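You operate a simulated robot arm through the tools that you are given. There is no shell and no other tool. Be economical: measure what you need, move in short steps, check, and stop when the job is done.

Carry out the task below with a simulated two-armed robot. There is one attempt and no reset: what you move stays moved.

Task
Pick up the tall carton marked "straps" from the top of the green bench with one hand, pass it to the other hand and put it on the top of the grey trunk. Set down upright: tall carton.

The check looks at the end state, three seconds after you hand in, the way a careful person would. Anything else that was tipped, shoved, dropped, spilled or broken makes it a failure.

Robot
Two 7-joint arms with two-finger grippers on one trunk, on a base that drives. Base frame: it is fixed to the floor where the robot stands at the start and does not move with it; the origin is under the middle of the robot, x ahead of it, y to its left, z up; the surface under the hand at the start is at about z = 0.78. Lengths are in m, angles in rad, forces in N, time in s.
The left shoulder is at the start at [0.045, 0.158, 1.105], the right one opposite. With the tool pointing down near the work surface each hand reaches from about 0.28 to 0.74 m from the robot's upright axis, wherever it stands, measured 20 degrees to its own side. Places, roughly: top of the grey trunk [-2.3, 1.4, 0.7]. Payload 2.45 kg a hand.
The tool frame of a hand sits at the grasp point between the pads (the TCP): z along the fingers, y along the line on which they close. The tips reach 0.026 m beyond it. The gripper opens to 0.096 m. The gripper's body begins 0.069 m behind the TCP.
Orientation is told as [roll, pitch, yaw] about the base's x, y, z axes, in that order, counted from this pose: with the fingers straight down and closing along the base's y, the tool's x points along the base's -x, its y along +y and its z along -z.

Tools
- The arms move only by the tool step_arm. It takes "left_rows", "right_rows" or both (then of equal length, played together; a hand with none holds still); each is a list of rows, each an object of numbers (a shift or turn left out is 0, a gripper value left out holds the last): "x", "y", "z": the shift along the tool's x, y, z in m; "ax", "ay", "az": the turn, a rotation vector about the tool's x, y, z in rad; "claw": the finger opening in m, from 0 to 0.096. In form: [{"x": .., "y": .., "z": .., "ax": .., "ay": .., "az": .., "claw": ..}, ...]. A call has 1 to 8 rows; each row is the pose to reach, as a shift and turn from the pose commanded when the call began, along the tool's axes at that moment. Each row takes 0.2 s and may step no farther than 0.05 m and 0.15 rad from the row before; otherwise, or with a gripper value out of range, the whole call is refused. A pose out of reach is approached as far as the arm can. The call stops where the force on the tool passes 40 N (or 10 N more than at its start, if that is more) or the arm is blocked; 0.2 s more then pass. The fingers move at their own pace and stop on an object; they squeeze with about 32 N. The grip force told is the motor's: it shows also when the fingers shut on nothing. Time passes only in rows, and 0.2 s behind the last, so rows that repeat a pose let the fingers close. The reply holds the time, the measured pose of the TCP, the force on the tool along the base axes, the opening and the grip force, in the units named above and with some noise, with the torque about the TCP (base axes, N m) and any sound that the robot's microphone picked up, and new pictures: "show" is both (left out), scene, wrist or none (wrist: the cameras of the hands that moved).
- Cameras (640 x 400 px; columns grow to the right, rows downward): "scene" is now at [0.1154, -0.0304, 1.5714]; the picture's right is [-0.38, -0.92, -0.00], its down [-0.76, 0.32, -0.56] and it looks along [0.52, -0.22, -0.83] (base axes); focal length 290 px, centre (320, 200). "left" rides on the left gripper at [0.082, -0.003, -0.098] in its tool frame; the picture's right is [0.04, 1.00, 0.00], its down [-0.73, 0.03, -0.68] and it looks along [-0.68, 0.03, 0.73] (tool axes); focal length 256 px, centre (320, 200). "right" rides on the right gripper at [0.082, 0.003, -0.098] in its tool frame; the picture's right is [-0.04, 1.00, 0.00], its down [-0.73, -0.03, -0.68] and it looks along [-0.68, -0.03, 0.73] (tool axes); focal length 256 px, centre (320, 200). There is no depth. A picture from a camera that has moved, and an enlarged one, comes with that camera's place and axes in the base frame and with its lens.
- raise_lower(by): slides the trunk up (or, below 0, down) by that many m; the arms and the scene camera ride with it, the base frame stays. It gives what a move gives, with no picture.
- base_move(legs): drives the robot by 1 to 6 legs, each [ahead, left, turn to the left] in m, m and rad, along the robot's own axes; the way and the turn of a leg run together, so that a leg with both is an arc; at most 1.5 m and 3.142 rad a leg. The arms and the cameras ride along, it lands a little off, and it stops where it bumps. It gives what a move gives, and a new picture of the scene camera.
- aim_head(pan, tilt): turns the head with the scene camera to pan (to the left, within 2.094 rad either way) and tilt (down, from -0.506 to 1.204), counted from straight ahead of the robot. It gives what a move gives, and a new picture of the scene camera.
- close_up(camera, box): a new picture of the part [left, top, right, bottom] of that camera's present view, enlarged. The clock stands still meanwhile.
- job_done(): hands the job in; it is judged then, once.

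Work in short steps. Places have to be worked out from the pictures, the camera data and where the tool is seen: move nearer, look again, correct. Check each grasp and each placing, and mend what went wrong. You have 120 turns and 260 pictures in all, those below and enlarged ones among them. Open the grippers and draw the arms clear of the work before you hand the job in, unless the task says otherwise; then end with one line.

The tools are called after "Emit:" as name(argument=value, ...) on one line, values as JSON. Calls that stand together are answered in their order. step_arm: Moves the arms, as the interface text tells. Its arguments: {"type":"object","properties":{"left_rows":{"type":"array"},"right_rows":{"type":"array"},"show":{"type":"string","enum":["both","scene","wrist","none"]}},"required":[]} The other tools are called the same way: raise_lower (by) slides the trunk up or down; base_move (legs) drives the base; aim_head (pan, tilt) turns the head that bears the scene camera; close_up (camera, box) takes an enlarged picture of a part of a camera's view; job_done () hands the job in.

At the start:

```text
time_s: 0.0
left_eef_pos: [0.5078, -0.0217, 1.0942]
left_orientation: [0.0, 0.002, 0.001]
left_force: [0.5, -0.2, 0.2]
left_wrist_torque: [-0.01, 0.0, 0.01]
left_width: 0.0958
left_gripper_force: 0.0
right_eef_pos: [0.3334, -0.4013, 1.0515]
right_orientation: [0.002, 0.001, -0.001]
right_force: [0.4, -0.7, -0.5]
right_wrist_torque: [0.01, -0.05, 0.02]
right_width: 0.096
right_gripper_force: 0.0
trunk travel left (down, up): [-0.275, 0.292]
robot x, y, heading: [0.0003, 0.0006, 0.0]
head pan, tilt: [-0.394, 0.969]
```

scene: 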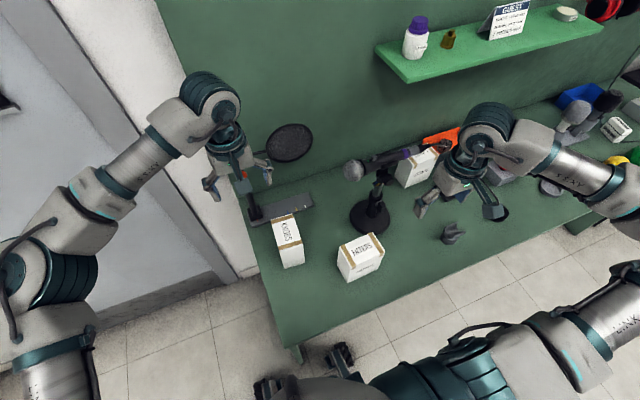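
right: 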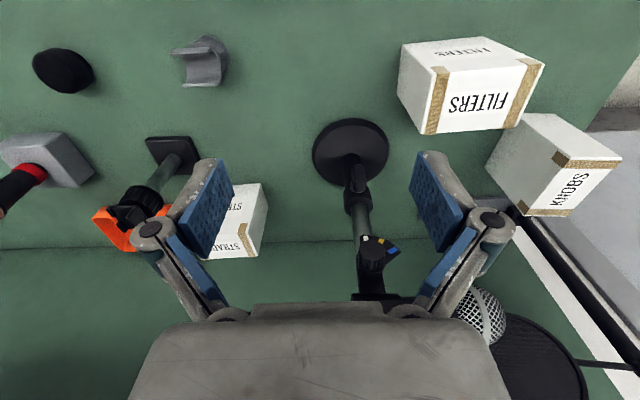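
left: 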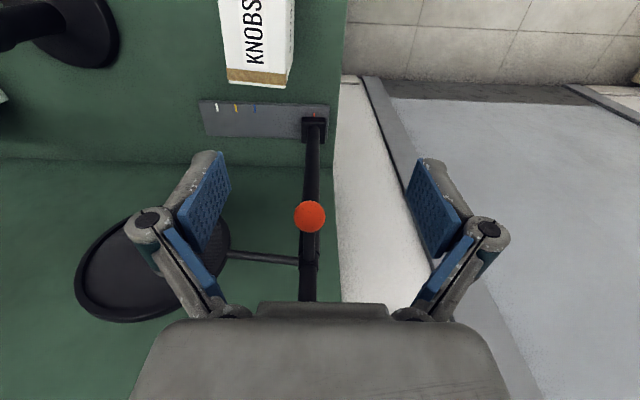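

The straps carton appears near scene pixel (415,165), behind the microphone stand. I enlarge that area and the right wrist view.

Emit:
close_up(camera="scene", box=[320, 100, 520, 260])

Emit:
close_up(camera="right", box=[80, 100, 400, 300])

```text
2.50 times, centred on (420, 180) of scene
camera zoom: at [0.1154, -0.0304, 1.5714], right [-0.38, -0.92, 0.0], down [-0.76, 0.32, -0.56], along [0.52, -0.22, -0.83], focal length 725 px, centre (70, 250)
```

zoom: 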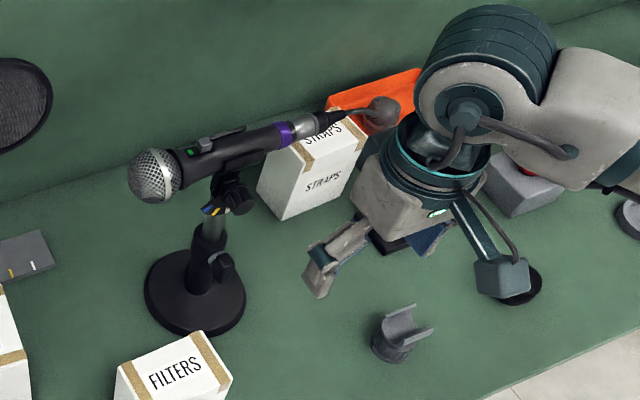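

```text
2.00 times, centred on (240, 200) of right
camera zoom: at [0.2532, -0.3991, 1.1495], right [0.04, 1.0, 0.0], down [0.73, -0.03, 0.68], along [0.68, -0.03, -0.74], focal length 512 px, centre (480, 200)
```

zoom: 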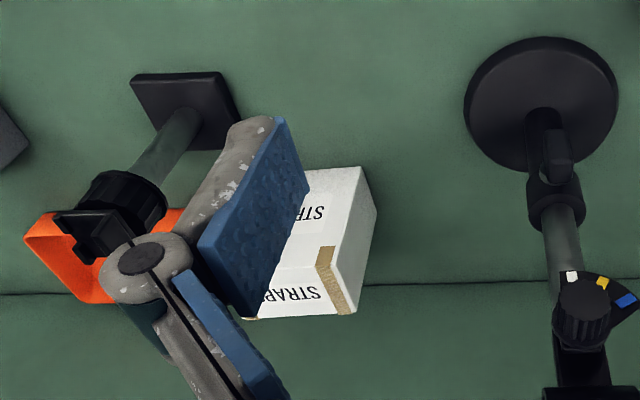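

Both views agree that the near-left bottom corner of the straps carton is at about (0.55,-0.52). I lift both hands and draw them back to clear the view.

Emit:
step_arm(left_rows=[{"z": -0.04}, {"z": -0.08}, {"z": -0.12}, {"z": -0.12, "x": 0.05}, {"z": -0.12, "x": 0.1}, {"z": -0.12, "x": 0.15}, {"z": -0.12, "x": 0.19}], right_rows=[{"z": -0.04}, {"z": -0.08}, {"z": -0.1}, {"z": -0.1, "y": -0.04}, {"z": -0.1, "y": -0.08}, {"z": -0.1, "y": -0.12}, {"z": -0.1, "y": -0.16}])

```text
time_s: 1.6
left_eef_pos: [0.3133, -0.0199, 1.2171]
left_orientation: [0.0, 0.0, 0.003]
left_force: [-1.8, -0.6, 0.2]
left_wrist_torque: [0.02, -0.07, -0.01]
left_width: 0.0959
left_gripper_force: 0.0
right_eef_pos: [0.3318, -0.5538, 1.1508]
right_orientation: [-0.001, -0.002, -0.001]
right_force: [0.2, 0.5, -0.4]
right_wrist_torque: [-0.02, -0.02, -0.03]
right_width: 0.0956
right_gripper_force: 0.1
right hand out of reach, approached as far as the arm can: row 7
trunk travel left (down, up): [-0.275, 0.292]
robot x, y, heading: [-0.0007, 0.0008, 0.002]
head pan, tilt: [-0.394, 0.969]
camera scene: at [0.1131, -0.0327, 1.5715], right [-0.38, -0.92, 0.0], down [-0.76, 0.32, -0.56], along [0.52, -0.21, -0.83], focal length 290 px, centre (320, 200)
camera right: at [0.25, -0.5515, 1.2487], right [0.04, 1.0, 0.0], down [0.73, -0.03, 0.68], along [0.68, -0.03, -0.73], focal length 256 px, centre (320, 200)
camera left: at [0.2313, -0.0244, 1.3139], right [-0.04, 1.0, 0.0], down [0.73, 0.03, 0.68], along [0.68, 0.03, -0.73], focal length 256 px, centre (320, 200)
```

scene: 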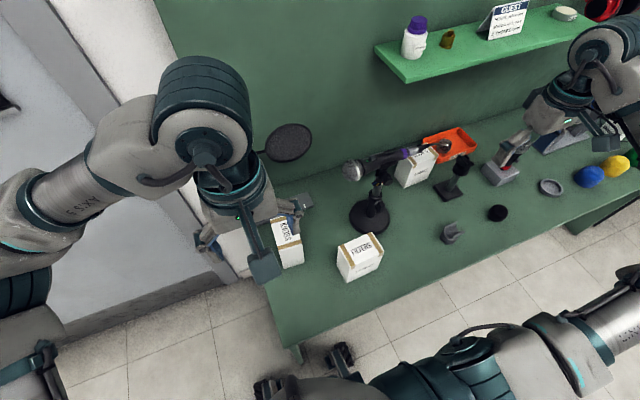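
right: 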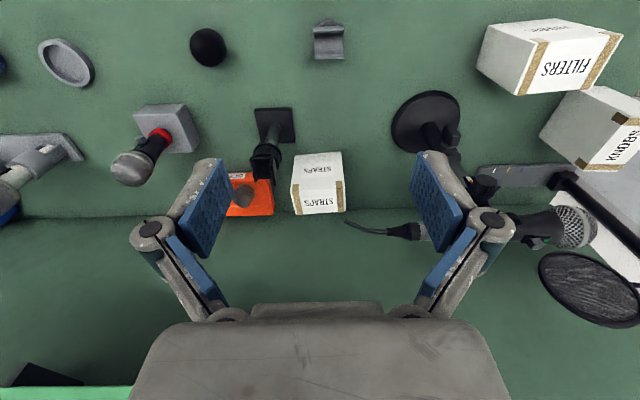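
left: 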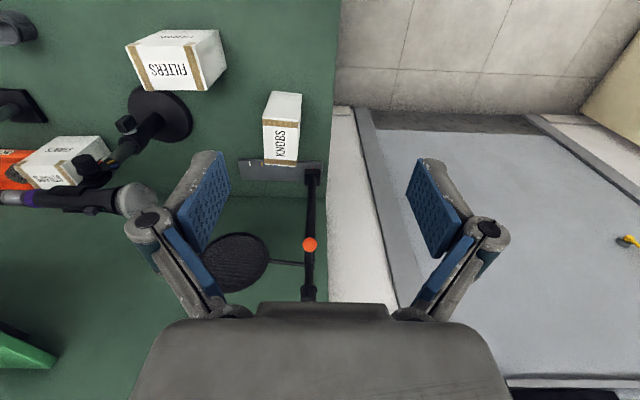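

Emit:
close_up(camera="scene", box=[340, 110, 500, 210])

Emit:
close_up(camera="right", box=[220, 90, 480, 252])

```text
4.00 times, centred on (420, 160) of scene
camera zoom: at [0.1131, -0.0327, 1.5715], right [-0.38, -0.92, 0.0], down [-0.76, 0.32, -0.56], along [0.52, -0.21, -0.83], focal length 1160 px, centre (-80, 360)
```

zoom: 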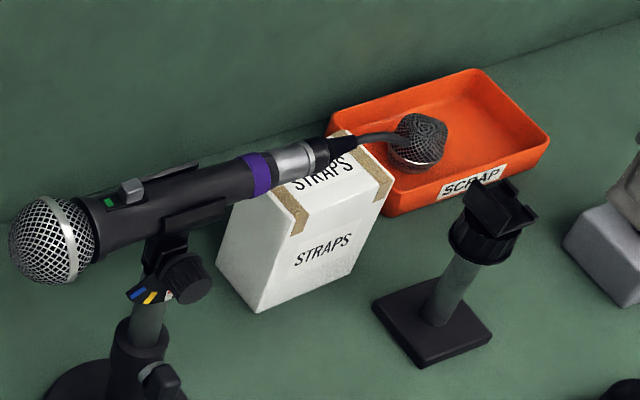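

```text
2.46 times, centred on (350, 171) of right
camera zoom: at [0.25, -0.5515, 1.2487], right [0.04, 1.0, 0.0], down [0.73, -0.03, 0.68], along [0.68, -0.03, -0.73], focal length 630 px, centre (246, 271)
```

zoom: 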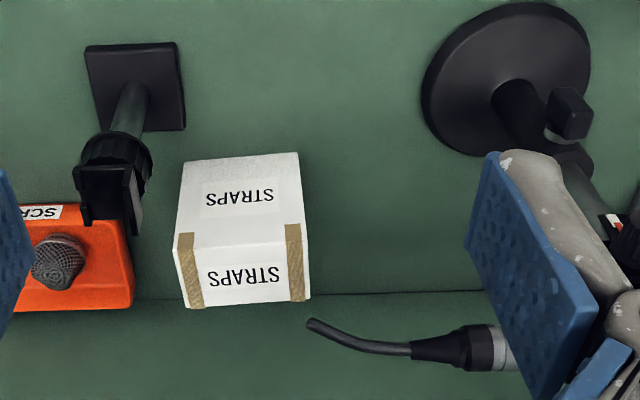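

The carton works out at about x .55–.61, y -.62..-.52, z .78–.90. It is roughly 0.06 deep by 0.10 wide, so only its depth fits the gripper. A shelf edge overhangs at x≈.575, z≈1.18, so I'll use the right hand turned -90° in yaw and tilted about 45° from the right. I start turning the right hand in free air and move the left hand aside.

Emit:
step_arm(left_rows=[{"y": 0.02}, {"y": 0.04}, {"y": 0.06}, {"y": 0.08}, {"y": 0.1}, {"y": 0.12}, {"y": 0.14}, {"y": 0.15}], right_rows=[{"y": 0.02, "az": 0.14}, {"y": 0.04, "az": 0.28}, {"y": 0.06, "az": 0.42}, {"y": 0.08, "az": 0.56}, {"y": 0.1, "az": 0.7}, {"y": 0.12, "az": 0.84}, {"y": 0.14, "az": 0.98}, {"y": 0.16, "az": 1.12}], show="none")

```text
time_s: 3.4
left_eef_pos: [0.3158, 0.1308, 1.2149]
left_orientation: [-0.001, -0.001, 0.001]
left_force: [-0.5, 1.0, 1.0]
left_wrist_torque: [0.04, -0.01, 0.04]
left_width: 0.0958
left_gripper_force: 0.1
right_eef_pos: [0.3327, -0.3899, 1.1502]
right_orientation: [0.001, -0.002, -1.122]
right_force: [0.1, 0.6, 0.1]
right_wrist_torque: [-0.04, 0.02, 0.0]
right_width: 0.0961
right_gripper_force: 0.0
trunk travel left (down, up): [-0.275, 0.292]
robot x, y, heading: [0.0037, -0.0028, 0.0]
head pan, tilt: [-0.394, 0.969]
```

The yaw turn works. I finish it, then start the tilt.

Emit:
step_arm(right_rows=[{"az": 0.15}, {"az": 0.3}, {"az": 0.449}], show="none")

Emit:
step_arm(right_rows=[{"ay": 0.13}, {"ay": 0.26}, {"ay": 0.39}, {"ay": 0.52}, {"ay": 0.65}, {"ay": 0.785}], show="both")

```text
time_s: 4.2
left_eef_pos: [0.3149, 0.1299, 1.2157]
left_orientation: [-0.001, -0.003, 0.001]
left_force: [0.4, -0.1, -0.4]
left_wrist_torque: [-0.02, 0.0, 0.01]
left_width: 0.0959
left_gripper_force: 0.0
right_eef_pos: [0.3311, -0.3922, 1.152]
right_orientation: [0.002, -0.002, -1.571]
right_force: [0.6, -0.3, 0.3]
right_wrist_torque: [0.0, 0.03, 0.02]
right_width: 0.096
right_gripper_force: 0.0
trunk travel left (down, up): [-0.275, 0.292]
robot x, y, heading: [0.0039, -0.003, -0.0]
head pan, tilt: [-0.394, 0.969]
```

```text
time_s: 5.6
left_eef_pos: [0.316, 0.1291, 1.217]
left_orientation: [0.0, -0.002, 0.001]
left_force: [-0.3, -0.6, -0.4]
left_wrist_torque: [-0.01, 0.03, 0.0]
left_width: 0.0961
left_gripper_force: 0.1
right_eef_pos: [0.3326, -0.3937, 1.1501]
right_orientation: [-0.001, 0.788, -1.567]
right_force: [0.9, -0.5, 0.1]
right_wrist_torque: [0.0, 0.01, 0.0]
right_width: 0.0961
right_gripper_force: 0.1
trunk travel left (down, up): [-0.275, 0.292]
robot x, y, heading: [0.002, -0.0014, 0.002]
head pan, tilt: [-0.394, 0.969]
camera scene: at [0.1153, -0.0308, 1.5713], right [-0.38, -0.92, 0.0], down [-0.76, 0.32, -0.56], along [0.52, -0.21, -0.83], focal length 290 px, centre (320, 200)
camera right: at [0.3362, -0.4058, 1.2766], right [1.0, -0.03, -0.03], down [-0.03, -1.0, -0.04], along [-0.03, 0.04, -1.0], focal length 256 px, centre (320, 200)
```

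scene: 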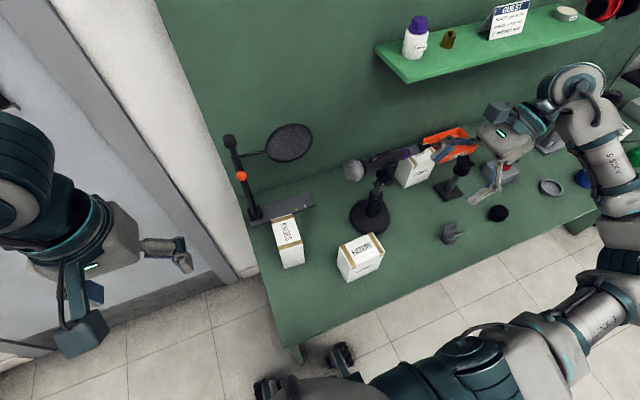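
right: 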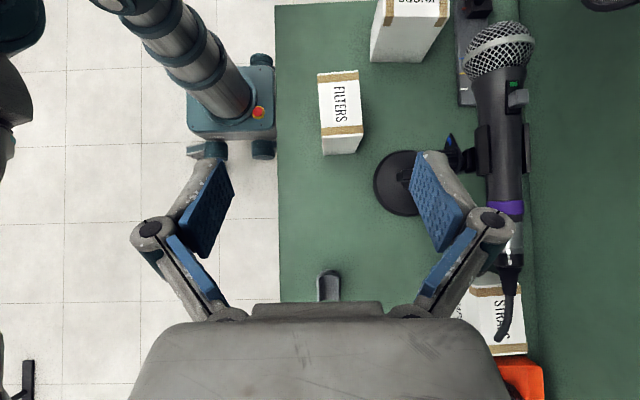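

The tilted pose works and the wrist ball sits only about 0.14 above the TCP, so it will clear the shelf. I drive 0.35 m to the right along the bench.

Emit:
base_move(legs=[[0, -0.35, 0]])

```text
time_s: 7.9
left_eef_pos: [0.3148, -0.1961, 1.2132]
left_orientation: [-0.019, -0.002, -0.006]
left_force: [0.2, 1.1, -0.1]
left_wrist_torque: [-0.09, 0.02, 0.02]
left_width: 0.0961
left_gripper_force: 0.1
right_eef_pos: [0.3267, -0.7186, 1.1579]
right_orientation: [0.001, 0.767, -1.572]
right_force: [-0.4, 0.3, -0.5]
right_wrist_torque: [-0.06, -0.06, -0.04]
right_width: 0.0956
right_gripper_force: 0.1
trunk travel left (down, up): [-0.275, 0.292]
robot x, y, heading: [-0.0002, -0.3424, 0.0]
head pan, tilt: [-0.394, 0.969]
camera scene: at [0.1128, -0.3443, 1.5718], right [-0.39, -0.92, 0.02], down [-0.76, 0.31, -0.57], along [0.52, -0.23, -0.82], focal length 290 px, centre (320, 200)
```

scene: 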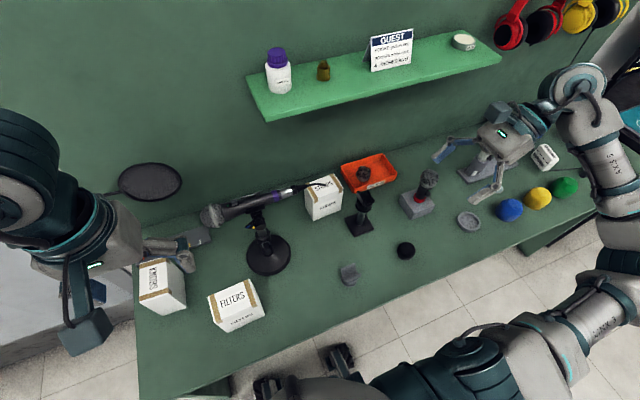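

The base has landed at y≈-.342. I take a settled reading before planning the approach.

Emit:
step_arm(right_rows=[{"claw": 0.08}, {"claw": 0.08}], show="wrist")

Emit:
close_up(camera="scene", box=[280, 130, 440, 250])

```text
time_s: 8.5
left_eef_pos: [0.3116, -0.2083, 1.216]
left_orientation: [-0.005, -0.003, -0.005]
left_force: [-0.8, 0.8, 0.6]
left_wrist_torque: [-0.03, 0.02, 0.03]
left_width: 0.0962
left_gripper_force: 0.1
right_eef_pos: [0.3244, -0.7316, 1.1534]
right_orientation: [0.003, 0.78, -1.569]
right_force: [-0.7, 0.7, -0.4]
right_wrist_torque: [-0.01, 0.0, -0.01]
right_width: 0.0799
right_gripper_force: 0.1
trunk travel left (down, up): [-0.275, 0.292]
robot x, y, heading: [0.0028, -0.3438, -0.009]
head pan, tilt: [-0.394, 0.969]
camera right: at [0.3286, -0.7435, 1.2792], right [1.0, -0.03, -0.03], down [-0.03, -1.0, -0.03], along [-0.02, 0.03, -1.0], focal length 256 px, centre (320, 200)
```

right: 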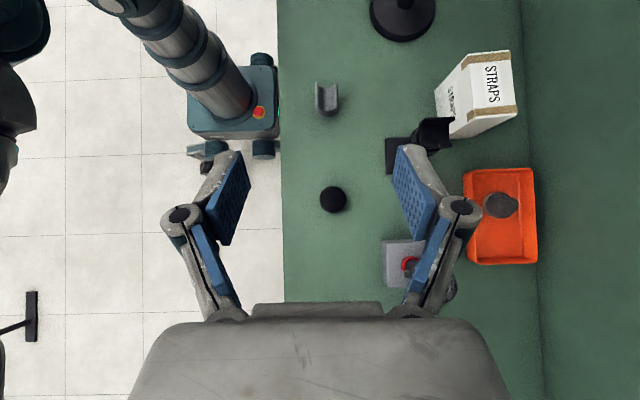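

```text
3.33 times, centred on (360, 190) of scene
camera zoom: at [0.1125, -0.3768, 1.5714], right [-0.39, -0.92, 0.0], down [-0.76, 0.32, -0.56], along [0.52, -0.22, -0.83], focal length 966 px, centre (187, 233)
```

zoom: 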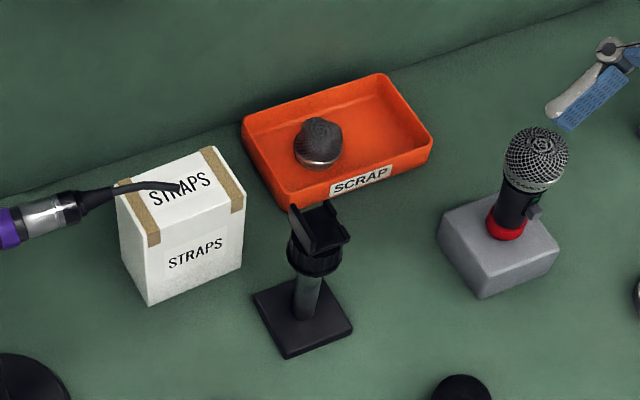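

The carton centre re-measures as about (.582,-.570), with its top at .897. The clip stand sits at x .455–.508, y≈-.64, z up to about .93. I move to a staging point in front of the carton at about (.37,-.597,.953).

Emit:
step_arm(right_rows=[{"x": -0.009, "y": 0.009, "z": 0.047}, {"x": -0.018, "y": 0.018, "z": 0.095}, {"x": -0.028, "y": 0.027, "z": 0.142}, {"x": -0.037, "y": 0.036, "z": 0.19}, {"x": -0.046, "y": 0.045, "z": 0.237}])

```text
time_s: 9.7
left_eef_pos: [0.3118, -0.2057, 1.2144]
left_orientation: [-0.007, 0.0, -0.005]
left_force: [0.0, 0.2, 0.1]
left_wrist_torque: [-0.04, -0.01, -0.01]
left_width: 0.0958
left_gripper_force: 0.1
right_eef_pos: [0.3742, -0.5939, 0.9518]
right_orientation: [0.003, 0.776, -1.571]
right_force: [-0.1, -0.4, 1.4]
right_wrist_torque: [0.01, -0.02, 0.01]
right_width: 0.0802
right_gripper_force: 0.0
trunk travel left (down, up): [-0.275, 0.292]
robot x, y, heading: [-0.0017, -0.341, -0.006]
head pan, tilt: [-0.394, 0.969]
camera scene: at [0.1146, -0.3524, 1.5716], right [-0.39, -0.92, 0.01], down [-0.76, 0.31, -0.57], along [0.52, -0.23, -0.82], focal length 290 px, centre (320, 200)
camera right: at [0.3779, -0.6052, 1.0778], right [1.0, -0.03, -0.03], down [-0.03, -1.0, -0.03], along [-0.02, 0.03, -1.0], focal length 256 px, centre (320, 200)
```

scene: 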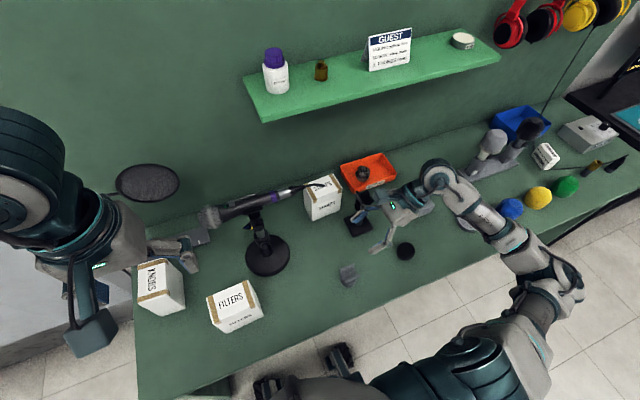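
right: 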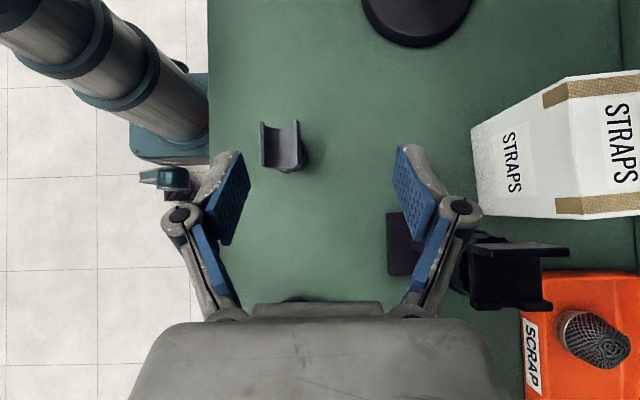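

The clip top works out at about z .935, y -.643, and at this height the fingers pass about 4 cm above it. The carton top is confirmed at y -.613..-.520 with its front face at x .549. I advance in +x over the carton.

Emit:
step_arm(right_rows=[{"y": 0.05}, {"y": 0.1}, {"y": 0.15}, {"y": 0.19}, {"y": 0.207}])

```text
time_s: 10.9
left_eef_pos: [0.312, -0.2304, 1.2169]
left_orientation: [0.008, -0.004, -0.007]
left_force: [0.6, -1.0, -0.4]
left_wrist_torque: [0.01, 0.0, -0.01]
left_width: 0.0959
left_gripper_force: 0.1
right_eef_pos: [0.5803, -0.6165, 0.9472]
right_orientation: [0.0, 0.791, -1.573]
right_force: [0.2, -1.1, 0.6]
right_wrist_torque: [0.05, 0.01, -0.01]
right_width: 0.0802
right_gripper_force: 0.0
trunk travel left (down, up): [-0.275, 0.292]
robot x, y, heading: [-0.0005, -0.3451, -0.011]
head pan, tilt: [-0.394, 0.969]
camera scene: at [0.1159, -0.3906, 1.5708], right [-0.39, -0.92, -0.01], down [-0.76, 0.33, -0.56], along [0.52, -0.21, -0.83], focal length 290 px, centre (320, 200)
camera right: at [0.5843, -0.6289, 1.0742], right [1.0, -0.03, -0.03], down [-0.03, -1.0, -0.04], along [-0.03, 0.05, -1.0], focal length 256 px, centre (320, 200)
```

scene: 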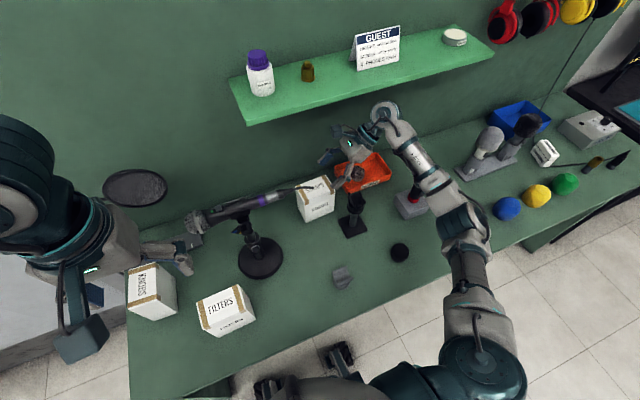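
right: 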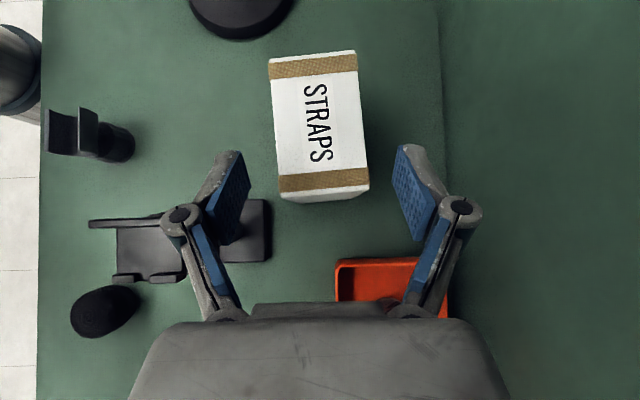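

The hand is over the carton and the body sways a little (TCP y read -.617). The carton is yawed about +0.05 rad, so I let the sway settle while turning the hand to match.

Emit:
step_arm(right_rows=[{"ax": 0.035, "az": -0.035}, {"ax": 0.035, "az": -0.035}, {"ax": 0.035, "az": -0.035}, {"ax": 0.035, "az": -0.035}], show="wrist")

```text
time_s: 11.9
left_eef_pos: [0.3127, -0.2209, 1.2167]
left_orientation: [0.003, -0.003, -0.005]
left_force: [-0.2, 0.0, -0.4]
left_wrist_torque: [0.01, 0.0, -0.01]
left_width: 0.096
left_gripper_force: 0.0
right_eef_pos: [0.5801, -0.6085, 0.9509]
right_orientation: [0.004, 0.786, -1.523]
right_force: [0.3, 0.0, -0.6]
right_wrist_torque: [0.01, 0.01, -0.01]
right_width: 0.0802
right_gripper_force: 0.0
trunk travel left (down, up): [-0.275, 0.292]
robot x, y, heading: [0.0003, -0.3441, -0.007]
head pan, tilt: [-0.394, 0.969]
camera right: at [0.5841, -0.6195, 1.077], right [1.0, 0.02, -0.03], down [0.02, -1.0, -0.04], along [-0.03, 0.04, -1.0], focal length 256 px, centre (320, 200)
```

right: 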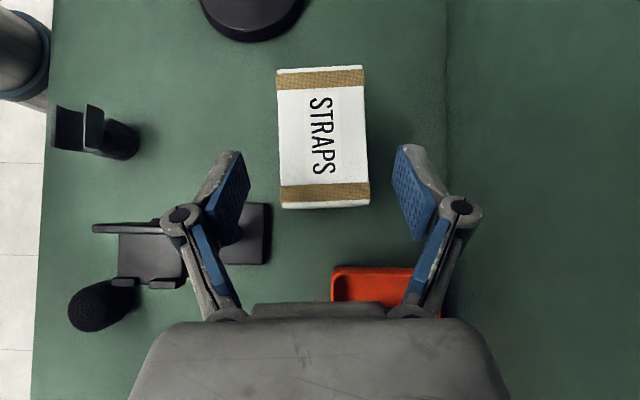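

The view is aligned, with the carton centred at x≈.581, y≈-.567 between the fingers. I descend slowly to TCP (.580,-.570,.868) to limit sway.

Emit:
step_arm(right_rows=[{"x": -0.003, "z": 0.008}, {"x": -0.007, "z": 0.02}, {"x": -0.012, "z": 0.033, "y": 0.001}, {"x": -0.017, "z": 0.047, "y": 0.001}, {"x": -0.022, "z": 0.06, "y": 0.002}, {"x": -0.027, "z": 0.073, "y": 0.002}, {"x": -0.03, "z": 0.082, "y": 0.002}, {"x": -0.0315, "z": 0.086, "y": 0.002}])

```text
time_s: 13.7
left_eef_pos: [0.3118, -0.2173, 1.217]
left_orientation: [0.001, -0.002, -0.006]
left_force: [-0.4, 0.3, -0.5]
left_wrist_torque: [-0.02, 0.01, 0.02]
left_width: 0.096
left_gripper_force: 0.1
right_eef_pos: [0.5783, -0.5665, 0.87]
right_orientation: [0.002, 0.783, -1.523]
right_force: [-0.8, -1.9, 2.3]
right_wrist_torque: [-0.03, -0.03, -0.02]
right_width: 0.0809
right_gripper_force: 7.4
trunk travel left (down, up): [-0.275, 0.292]
robot x, y, heading: [-0.0012, -0.3464, -0.007]
head pan, tilt: [-0.394, 0.969]
camera scene: at [0.1141, -0.3757, 1.5714], right [-0.39, -0.92, 0.0], down [-0.76, 0.32, -0.56], along [0.52, -0.22, -0.83], focal length 290 px, centre (320, 200)
camera right: at [0.5827, -0.5788, 0.9957], right [1.0, 0.02, -0.03], down [0.02, -1.0, -0.04], along [-0.03, 0.04, -1.0], focal length 256 px, centre (320, 200)
```

scene: 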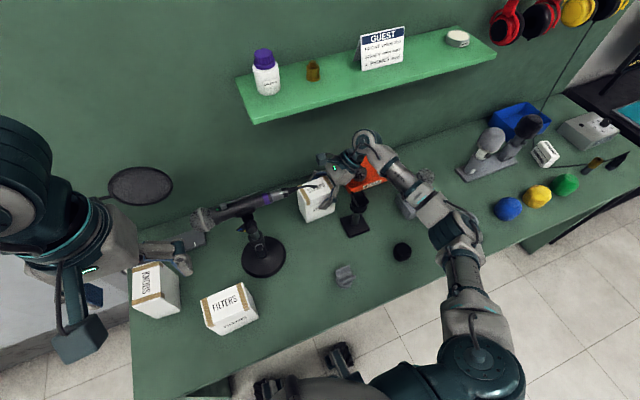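
right: 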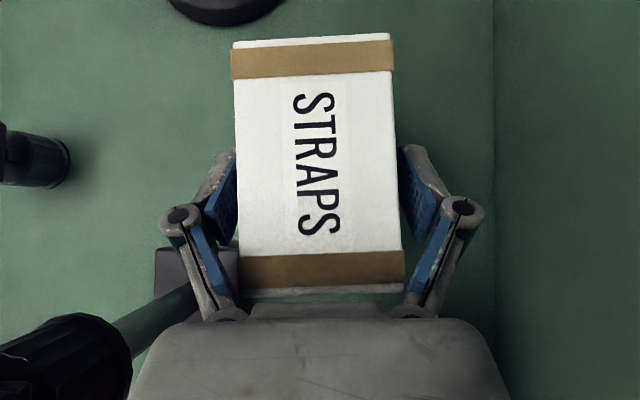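

The carton sits between the pads and it is about .062 wide. I close the gripper.

Emit:
step_arm(right_rows=[{"claw": 0.07}, {"claw": 0.06}, {"claw": 0.05}, {"claw": 0.05}], show="wrist")

```text
time_s: 14.7
left_eef_pos: [0.3106, -0.2159, 1.218]
left_orientation: [-0.002, -0.005, -0.005]
left_force: [0.0, -0.7, -0.3]
left_wrist_torque: [-0.04, -0.02, -0.02]
left_width: 0.0958
left_gripper_force: 0.0
right_eef_pos: [0.579, -0.5661, 0.8728]
right_orientation: [0.01, 0.781, -1.519]
right_force: [3.8, -1.3, 21.7]
right_wrist_torque: [-1.09, -0.3, 0.26]
right_width: 0.0688
right_gripper_force: 32.0
trunk travel left (down, up): [-0.275, 0.292]
robot x, y, heading: [-0.0022, -0.342, -0.003]
head pan, tilt: [-0.394, 0.969]
camera right: at [0.5821, -0.5776, 0.9988], right [1.0, 0.02, -0.02], down [0.02, -1.0, -0.04], along [-0.02, 0.04, -1.0], focal length 256 px, centre (320, 200)
```

right: 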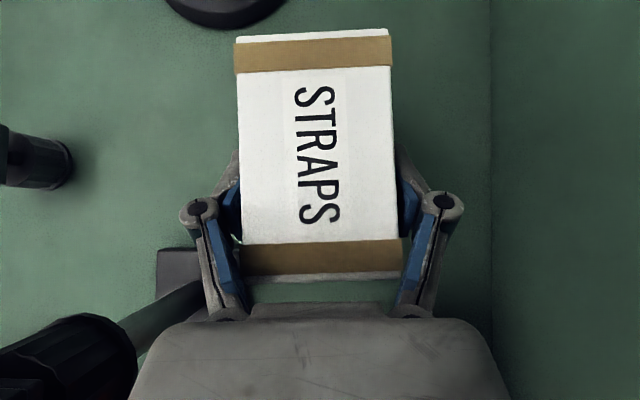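

The grip holds at .069 with 32 N, though there is an upward reaction of about 22 N, probably the squeeze pressing the carton into the bench. I lift gently straight up about 2 cm and check.

Emit:
step_arm(right_rows=[{"x": 0.0035, "z": -0.0035}, {"x": 0.007, "z": -0.007}, {"x": 0.0105, "z": -0.0105}, {"x": 0.014, "z": -0.014}, {"x": 0.014, "z": -0.014}])

```text
time_s: 15.9
left_eef_pos: [0.313, -0.2178, 1.2177]
left_orientation: [0.001, -0.003, -0.005]
left_force: [-0.1, 0.0, -0.1]
left_wrist_torque: [0.03, 0.01, -0.01]
left_width: 0.0962
left_gripper_force: 0.1
right_eef_pos: [0.5786, -0.5675, 0.8871]
right_orientation: [0.003, 0.784, -1.521]
right_force: [0.2, 0.0, -2.2]
right_wrist_torque: [0.01, -0.01, -0.02]
right_width: 0.0682
right_gripper_force: 32.5
trunk travel left (down, up): [-0.275, 0.292]
robot x, y, heading: [-0.0004, -0.3401, 0.0]
head pan, tilt: [-0.394, 0.969]
camera scene: at [0.1155, -0.3724, 1.5713], right [-0.39, -0.92, 0.0], down [-0.76, 0.32, -0.56], along [0.52, -0.22, -0.83], focal length 290 px, centre (320, 200)
camera right: at [0.5836, -0.5792, 1.0141], right [1.0, 0.02, -0.03], down [0.02, -1.0, -0.04], along [-0.03, 0.04, -1.0], focal length 256 px, centre (320, 200)
```

scene: 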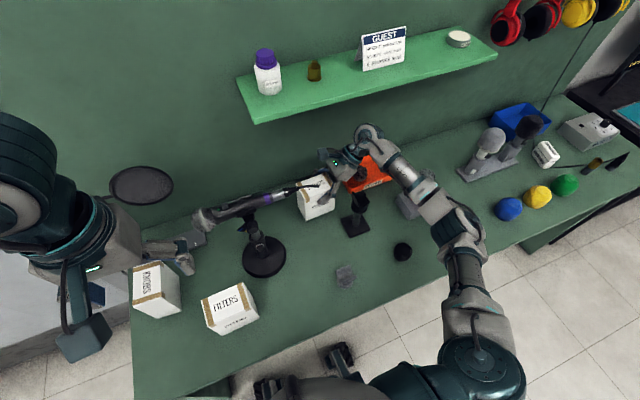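
right: 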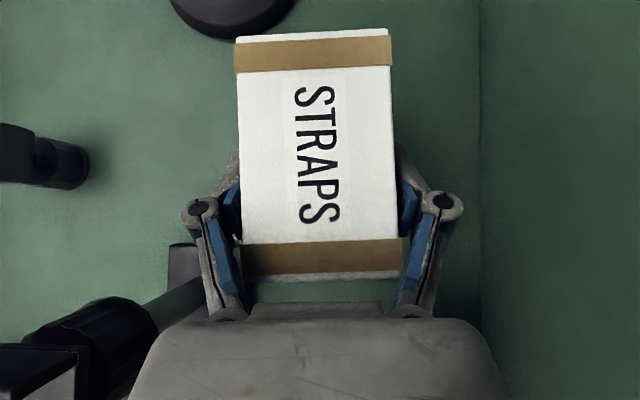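

The carton is lifted (about 2.2 N) and hanging straight. The way out is between the clip stand (edge y≈-.628, top .94) and the cable tip (y≈-.53, z≈1.02). I raise slowly to TCP z≈.945, under the shelf.

Emit:
step_arm(right_rows=[{"x": 0.008, "z": -0.008}, {"x": 0.016, "z": -0.016}, {"x": 0.024, "z": -0.024}, {"x": 0.032, "z": -0.032}, {"x": 0.038, "z": -0.038}, {"x": 0.041, "z": -0.041}, {"x": 0.041, "z": -0.041}])

Emit:
close_up(camera="scene", box=[240, 120, 440, 245])

```text
time_s: 17.5
left_eef_pos: [0.3131, -0.217, 1.2158]
left_orientation: [-0.001, -0.004, -0.005]
left_force: [-0.2, 0.1, -0.6]
left_wrist_torque: [0.0, 0.04, -0.02]
left_width: 0.0958
left_gripper_force: 0.1
right_eef_pos: [0.5807, -0.5672, 0.9451]
right_orientation: [0.003, 0.783, -1.521]
right_force: [0.8, -0.4, -2.1]
right_wrist_torque: [-0.04, -0.02, 0.04]
right_width: 0.068
right_gripper_force: 32.0
trunk travel left (down, up): [-0.275, 0.292]
robot x, y, heading: [-0.0055, -0.3452, -0.005]
head pan, tilt: [-0.394, 0.969]
camera scene: at [0.1155, -0.3724, 1.5713], right [-0.39, -0.92, 0.0], down [-0.76, 0.32, -0.56], along [0.52, -0.22, -0.83], focal length 290 px, centre (320, 200)
camera right: at [0.5842, -0.5788, 1.0723], right [1.0, 0.02, -0.03], down [0.02, -1.0, -0.04], along [-0.03, 0.04, -1.0], focal length 256 px, centre (320, 200)
```

scene: 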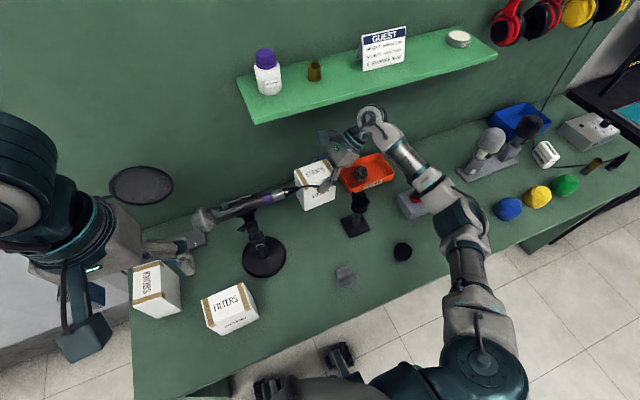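
right: 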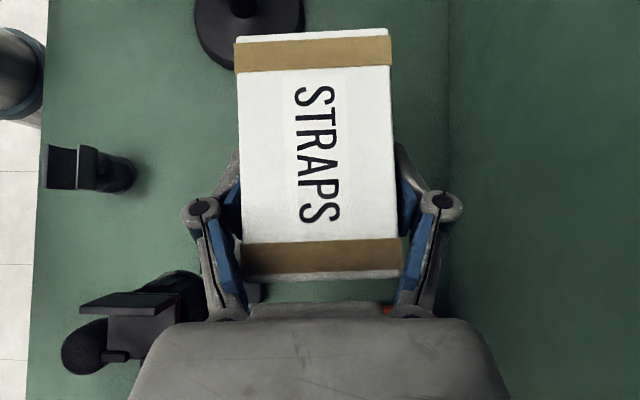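

```text
3.20 times, centred on (340, 182) of scene
camera zoom: at [0.1155, -0.3724, 1.5713], right [-0.39, -0.92, 0.0], down [-0.76, 0.32, -0.56], along [0.52, -0.22, -0.83], focal length 928 px, centre (256, 256)
```

zoom: 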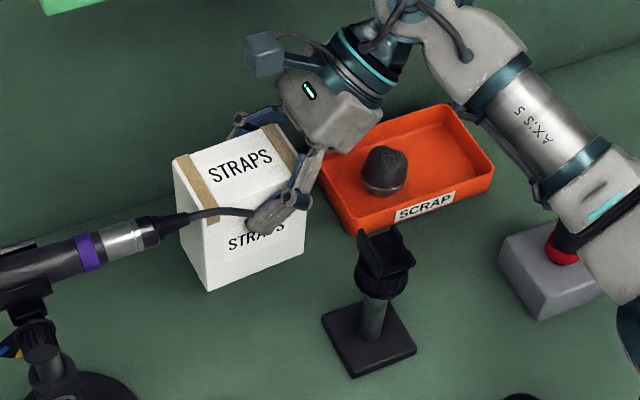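

Clearances: the cable is about 5 cm above the carton and the clip edge is at y≈-.62 against the carton's right side at about -.607. I shift 1 cm left, then withdraw slowly in -x.

Emit:
step_arm(right_rows=[{"x": 0.0035, "z": 0.0035}, {"x": 0.007, "z": 0.007}, {"x": 0.007, "z": 0.007}, {"x": 0.007, "z": 0.007, "y": -0.01}, {"x": 0.008, "z": 0.008, "y": -0.025}, {"x": 0.0085, "z": 0.0085, "y": -0.04}, {"x": 0.009, "z": 0.009, "y": -0.05}, {"x": 0.009, "z": 0.009, "y": -0.05}])

```text
time_s: 19.3
left_eef_pos: [0.3129, -0.2178, 1.2162]
left_orientation: [0.0, -0.003, -0.005]
left_force: [1.4, 0.1, 0.1]
left_wrist_torque: [-0.01, 0.01, 0.01]
left_width: 0.096
left_gripper_force: 0.1
right_eef_pos: [0.5304, -0.5567, 0.947]
right_orientation: [0.003, 0.785, -1.525]
right_force: [0.1, -0.4, -1.9]
right_wrist_torque: [-0.03, 0.01, -0.01]
right_width: 0.0672
right_gripper_force: 32.2
trunk travel left (down, up): [-0.275, 0.292]
robot x, y, heading: [-0.0025, -0.3473, -0.006]
head pan, tilt: [-0.394, 0.969]
camera scene: at [0.1153, -0.3726, 1.5713], right [-0.39, -0.92, 0.0], down [-0.76, 0.32, -0.56], along [0.52, -0.22, -0.83], focal length 290 px, centre (320, 200)
camera right: at [0.5339, -0.5691, 1.0725], right [1.0, 0.02, -0.03], down [0.02, -1.0, -0.04], along [-0.03, 0.04, -1.0], focal length 256 px, centre (320, 200)
```

scene: 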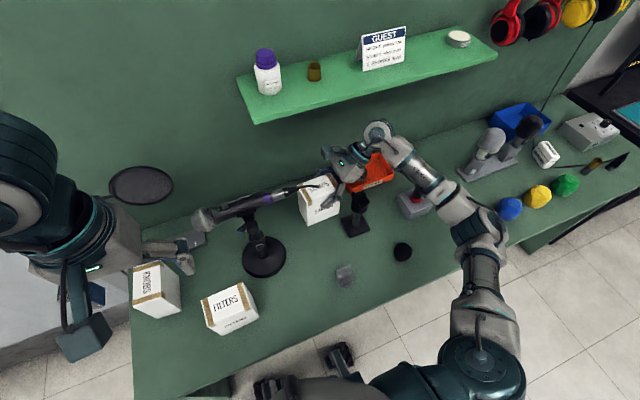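
right: 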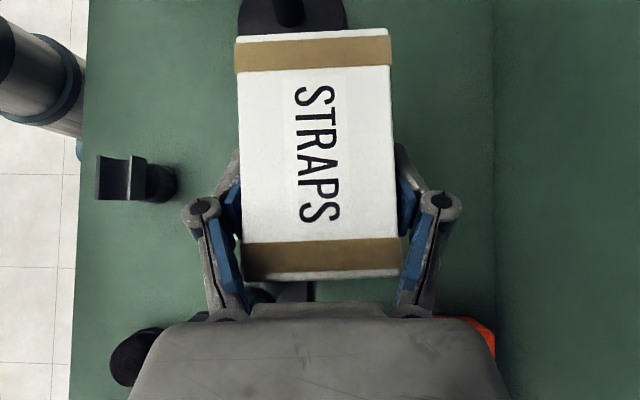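

The withdrawal is clean and the clip passes below and to the right of the carton. I continue in -x.

Emit:
step_arm(right_rows=[{"x": 0.0005, "z": 0.0005, "y": -0.015}, {"x": 0.001, "z": 0.001, "y": -0.035}, {"x": 0.002, "z": 0.002, "y": -0.055}, {"x": 0.0025, "z": 0.0025, "y": -0.075}, {"x": 0.003, "z": 0.003, "y": -0.095}, {"x": 0.004, "z": 0.004, "y": -0.115}, {"x": 0.0045, "z": 0.0045, "y": -0.13}, {"x": 0.005, "z": 0.005, "y": -0.14}])

```text
time_s: 21.1
left_eef_pos: [0.3125, -0.2186, 1.2165]
left_orientation: [-0.001, -0.001, -0.006]
left_force: [0.9, -0.5, 0.3]
left_wrist_torque: [-0.02, 0.0, -0.03]
left_width: 0.0961
left_gripper_force: 0.2
right_eef_pos: [0.3865, -0.5549, 0.9453]
right_orientation: [0.003, 0.785, -1.522]
right_force: [0.0, 0.5, -2.9]
right_wrist_torque: [-0.04, -0.02, 0.03]
right_width: 0.0668
right_gripper_force: 31.9
trunk travel left (down, up): [-0.275, 0.292]
robot x, y, heading: [0.0021, -0.3441, -0.001]
head pan, tilt: [-0.394, 0.969]
camera scene: at [0.1135, -0.373, 1.5714], right [-0.39, -0.92, 0.0], down [-0.76, 0.32, -0.56], along [0.52, -0.22, -0.83], focal length 290 px, centre (320, 200)
camera right: at [0.3917, -0.5674, 1.0722], right [1.0, 0.02, -0.03], down [0.02, -1.0, -0.04], along [-0.03, 0.04, -1.0], focal length 256 px, centre (320, 200)
```

scene: 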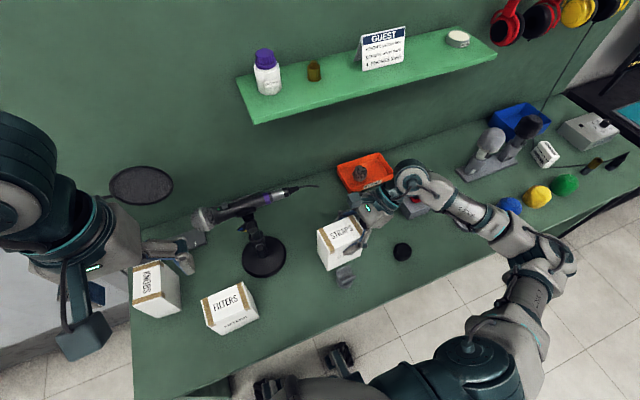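
right: 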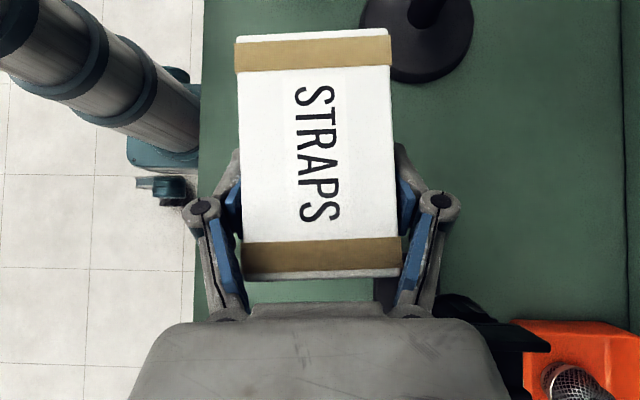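

The carton is clear of the clutter. I raise it about 0.15 m, then back the base away from the bench.

Emit:
step_arm(right_rows=[{"x": 0.015, "z": -0.015}, {"x": 0.035, "z": -0.035}, {"x": 0.06, "z": -0.06}, {"x": 0.085, "z": -0.085}, {"x": 0.1, "z": -0.1}, {"x": 0.106, "z": -0.106}], show="none")

Emit:
base_move(legs=[[-0.5, 0, 0]])

```text
time_s: 22.5
left_eef_pos: [0.3118, -0.2176, 1.2157]
left_orientation: [0.001, -0.003, -0.004]
left_force: [-0.1, 0.2, -0.1]
left_wrist_torque: [-0.01, 0.02, 0.04]
left_width: 0.0959
left_gripper_force: 0.1
right_eef_pos: [0.3869, -0.556, 1.097]
right_orientation: [0.002, 0.783, -1.523]
right_force: [-0.1, -0.2, -2.2]
right_wrist_torque: [-0.02, 0.04, 0.02]
right_width: 0.0666
right_gripper_force: 31.7
trunk travel left (down, up): [-0.275, 0.292]
robot x, y, heading: [-0.0044, -0.3445, -0.012]
head pan, tilt: [-0.394, 0.969]
```

```text
time_s: 25.4
left_eef_pos: [-0.178, -0.2149, 1.2168]
left_orientation: [0.001, -0.006, -0.008]
left_force: [-0.2, 1.0, 0.2]
left_wrist_torque: [0.01, -0.03, -0.02]
left_width: 0.0961
left_gripper_force: 0.1
right_eef_pos: [-0.1029, -0.5532, 1.0959]
right_orientation: [0.003, 0.784, -1.527]
right_force: [0.6, -0.4, -2.6]
right_wrist_torque: [-0.01, 0.02, -0.01]
right_width: 0.0657
right_gripper_force: 32.2
trunk travel left (down, up): [-0.275, 0.292]
robot x, y, heading: [-0.4926, -0.3374, -0.009]
head pan, tilt: [-0.394, 0.969]
camera scene: at [-0.375, -0.3695, 1.5713], right [-0.39, -0.92, 0.0], down [-0.76, 0.32, -0.56], along [0.52, -0.22, -0.83], focal length 290 px, centre (320, 200)
```

scene: 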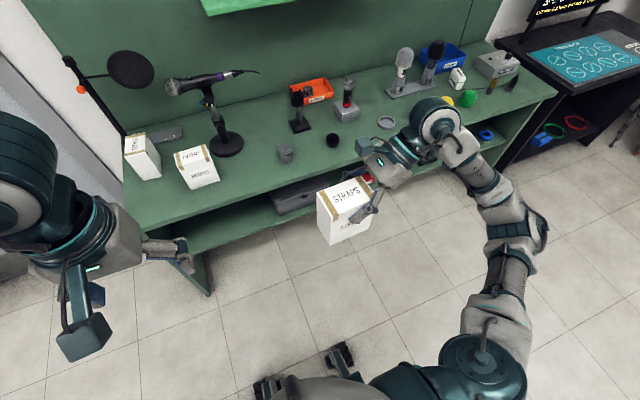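

Now in open space, so I set up the handover. The left hand will be turned +93° in yaw and tilted about 65° so it points right, and will take the lower-left part of the carton. I turn the left hand now while the right moves the carton toward the middle.

Emit:
step_arm(left_rows=[{"az": -0.14, "y": 0.02}, {"az": -0.28, "y": 0.04}, {"az": -0.42, "y": 0.06}, {"az": -0.56, "y": 0.08}, {"az": -0.7, "y": 0.1}, {"az": -0.84, "y": 0.1}, {"az": -0.98, "y": 0.1}, {"az": -1.12, "y": 0.1}], right_rows=[{"x": 0.01, "z": 0.01}, {"x": 0.02, "z": 0.02}, {"x": 0.03, "z": 0.03}, {"x": 0.04, "z": 0.04}, {"x": 0.05, "z": 0.05}, {"x": 0.06, "z": 0.06}, {"x": 0.07, "z": 0.07}, {"x": 0.075, "z": 0.075}], show="none")

Emit:
step_arm(left_rows=[{"az": -0.13}, {"az": -0.26}, {"az": -0.39}, {"az": -0.5}], show="none")

Emit:
step_arm(left_rows=[{"ay": 0.14}, {"ay": 0.28}, {"ay": 0.42}, {"ay": 0.56}, {"ay": 0.7}, {"ay": 0.84}, {"ay": 0.98}, {"ay": 1.12}])

```text
time_s: 27.2
left_eef_pos: [-0.1807, -0.1143, 1.2173]
left_orientation: [-0.004, -0.002, 1.115]
left_force: [-0.1, -0.4, -0.6]
left_wrist_torque: [0.02, -0.03, 0.0]
left_width: 0.0958
left_gripper_force: 0.1
right_eef_pos: [-0.1102, -0.4451, 1.0985]
right_orientation: [0.01, 0.782, -1.522]
right_force: [-0.1, 1.1, -2.7]
right_wrist_torque: [-0.04, -0.04, -0.01]
right_width: 0.0656
right_gripper_force: 32.0
trunk travel left (down, up): [-0.275, 0.292]
robot x, y, heading: [-0.4896, -0.3395, -0.01]
head pan, tilt: [-0.394, 0.969]
```

```text
time_s: 28.2
left_eef_pos: [-0.1798, -0.1143, 1.2189]
left_orientation: [-0.006, 0.002, 1.614]
left_force: [0.6, -0.3, 0.4]
left_wrist_torque: [-0.02, 0.01, -0.01]
left_width: 0.0959
left_gripper_force: 0.1
right_eef_pos: [-0.1097, -0.446, 1.0973]
right_orientation: [0.006, 0.783, -1.523]
right_force: [-0.6, 0.2, -1.6]
right_wrist_torque: [0.0, 0.0, -0.02]
right_width: 0.0652
right_gripper_force: 31.6
trunk travel left (down, up): [-0.275, 0.292]
robot x, y, heading: [-0.4898, -0.3414, -0.006]
head pan, tilt: [-0.394, 0.969]
```

```text
time_s: 30.0
left_eef_pos: [-0.1792, -0.1117, 1.2173]
left_orientation: [-0.015, 1.125, 1.598]
left_force: [0.0, -0.4, 0.4]
left_wrist_torque: [-0.02, 0.01, -0.03]
left_width: 0.0961
left_gripper_force: 0.0
right_eef_pos: [-0.11, -0.4451, 1.098]
right_orientation: [0.009, 0.781, -1.523]
right_force: [0.7, 0.4, -2.0]
right_wrist_torque: [-0.01, 0.03, 0.02]
right_width: 0.0646
right_gripper_force: 31.5
trunk travel left (down, up): [-0.275, 0.292]
robot x, y, heading: [-0.4912, -0.3393, -0.005]
head pan, tilt: [-0.394, 0.969]
camera scene: at [-0.3771, -0.3653, 1.5716], right [-0.39, -0.92, 0.0], down [-0.76, 0.32, -0.57], along [0.52, -0.22, -0.82], focal length 290 px, centre (320, 200)
camera left: at [-0.1805, -0.0586, 1.3335], right [-1.0, -0.06, 0.03], down [-0.07, 0.93, -0.37], along [-0.01, -0.37, -0.93], focal length 256 px, centre (320, 200)
```

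scene: 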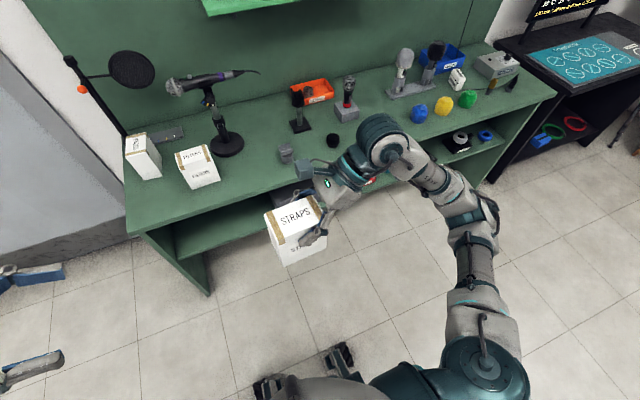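
left: 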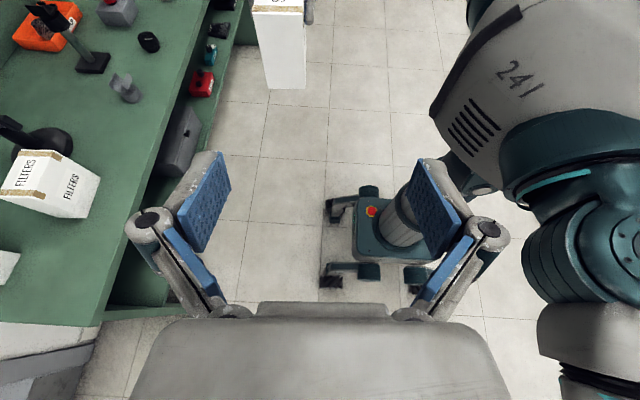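

The left hand is in orientation. I judge the carton centre at (-.110,-.445) with its bottom at z≈1.005. I bring the left hand to a pre-grasp 10 cm short of (-.11,-.415,1.045).

Emit:
step_arm(left_rows=[{"x": -0.004, "y": -0.0105, "z": 0.0416}, {"x": -0.008, "y": -0.021, "z": 0.0832}, {"x": -0.012, "y": -0.0315, "z": 0.125}, {"x": -0.016, "y": -0.042, "z": 0.166}, {"x": -0.02, "y": -0.0525, "z": 0.208}, {"x": -0.0237, "y": -0.0628, "z": 0.235}, {"x": -0.0237, "y": -0.0628, "z": 0.2495}])

```text
time_s: 31.6
left_eef_pos: [-0.1065, -0.3255, 1.0899]
left_orientation: [-0.016, 1.121, 1.599]
left_force: [0.0, -0.1, -0.4]
left_wrist_torque: [0.01, -0.04, 0.0]
left_width: 0.0959
left_gripper_force: 0.1
right_eef_pos: [-0.1103, -0.4473, 1.0987]
right_orientation: [0.006, 0.784, -1.523]
right_force: [-0.2, 0.0, -2.6]
right_wrist_torque: [-0.05, -0.01, -0.01]
right_width: 0.0645
right_gripper_force: 32.0
trunk travel left (down, up): [-0.275, 0.292]
robot x, y, heading: [-0.4911, -0.3364, -0.007]
head pan, tilt: [-0.394, 0.969]
camera scene: at [-0.3748, -0.3685, 1.5714], right [-0.39, -0.92, 0.0], down [-0.76, 0.32, -0.56], along [0.52, -0.22, -0.83], focal length 290 px, centre (320, 200)
camera left: at [-0.1061, -0.2717, 1.2049], right [-1.0, -0.06, 0.03], down [-0.07, 0.93, -0.36], along [-0.01, -0.37, -0.93], focal length 256 px, centre (320, 200)
```

scene: 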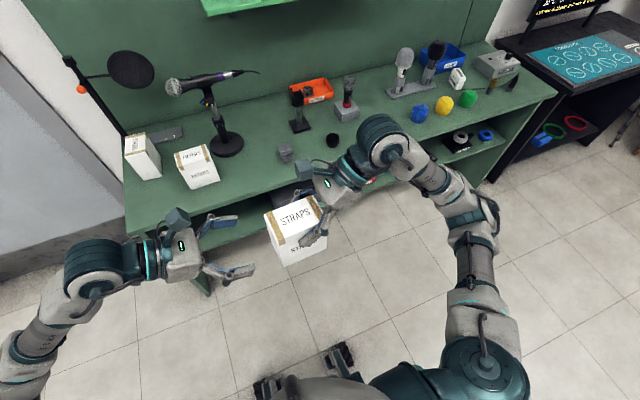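
left: 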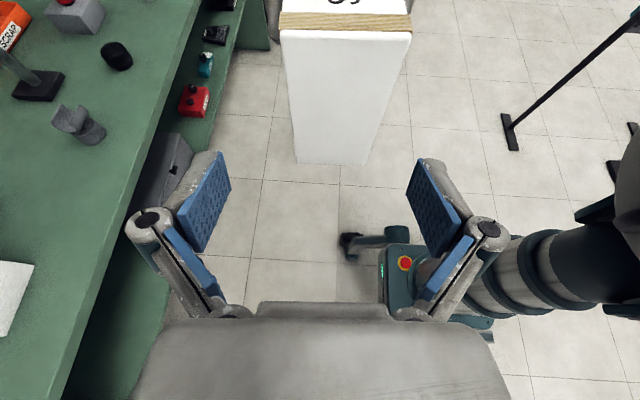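

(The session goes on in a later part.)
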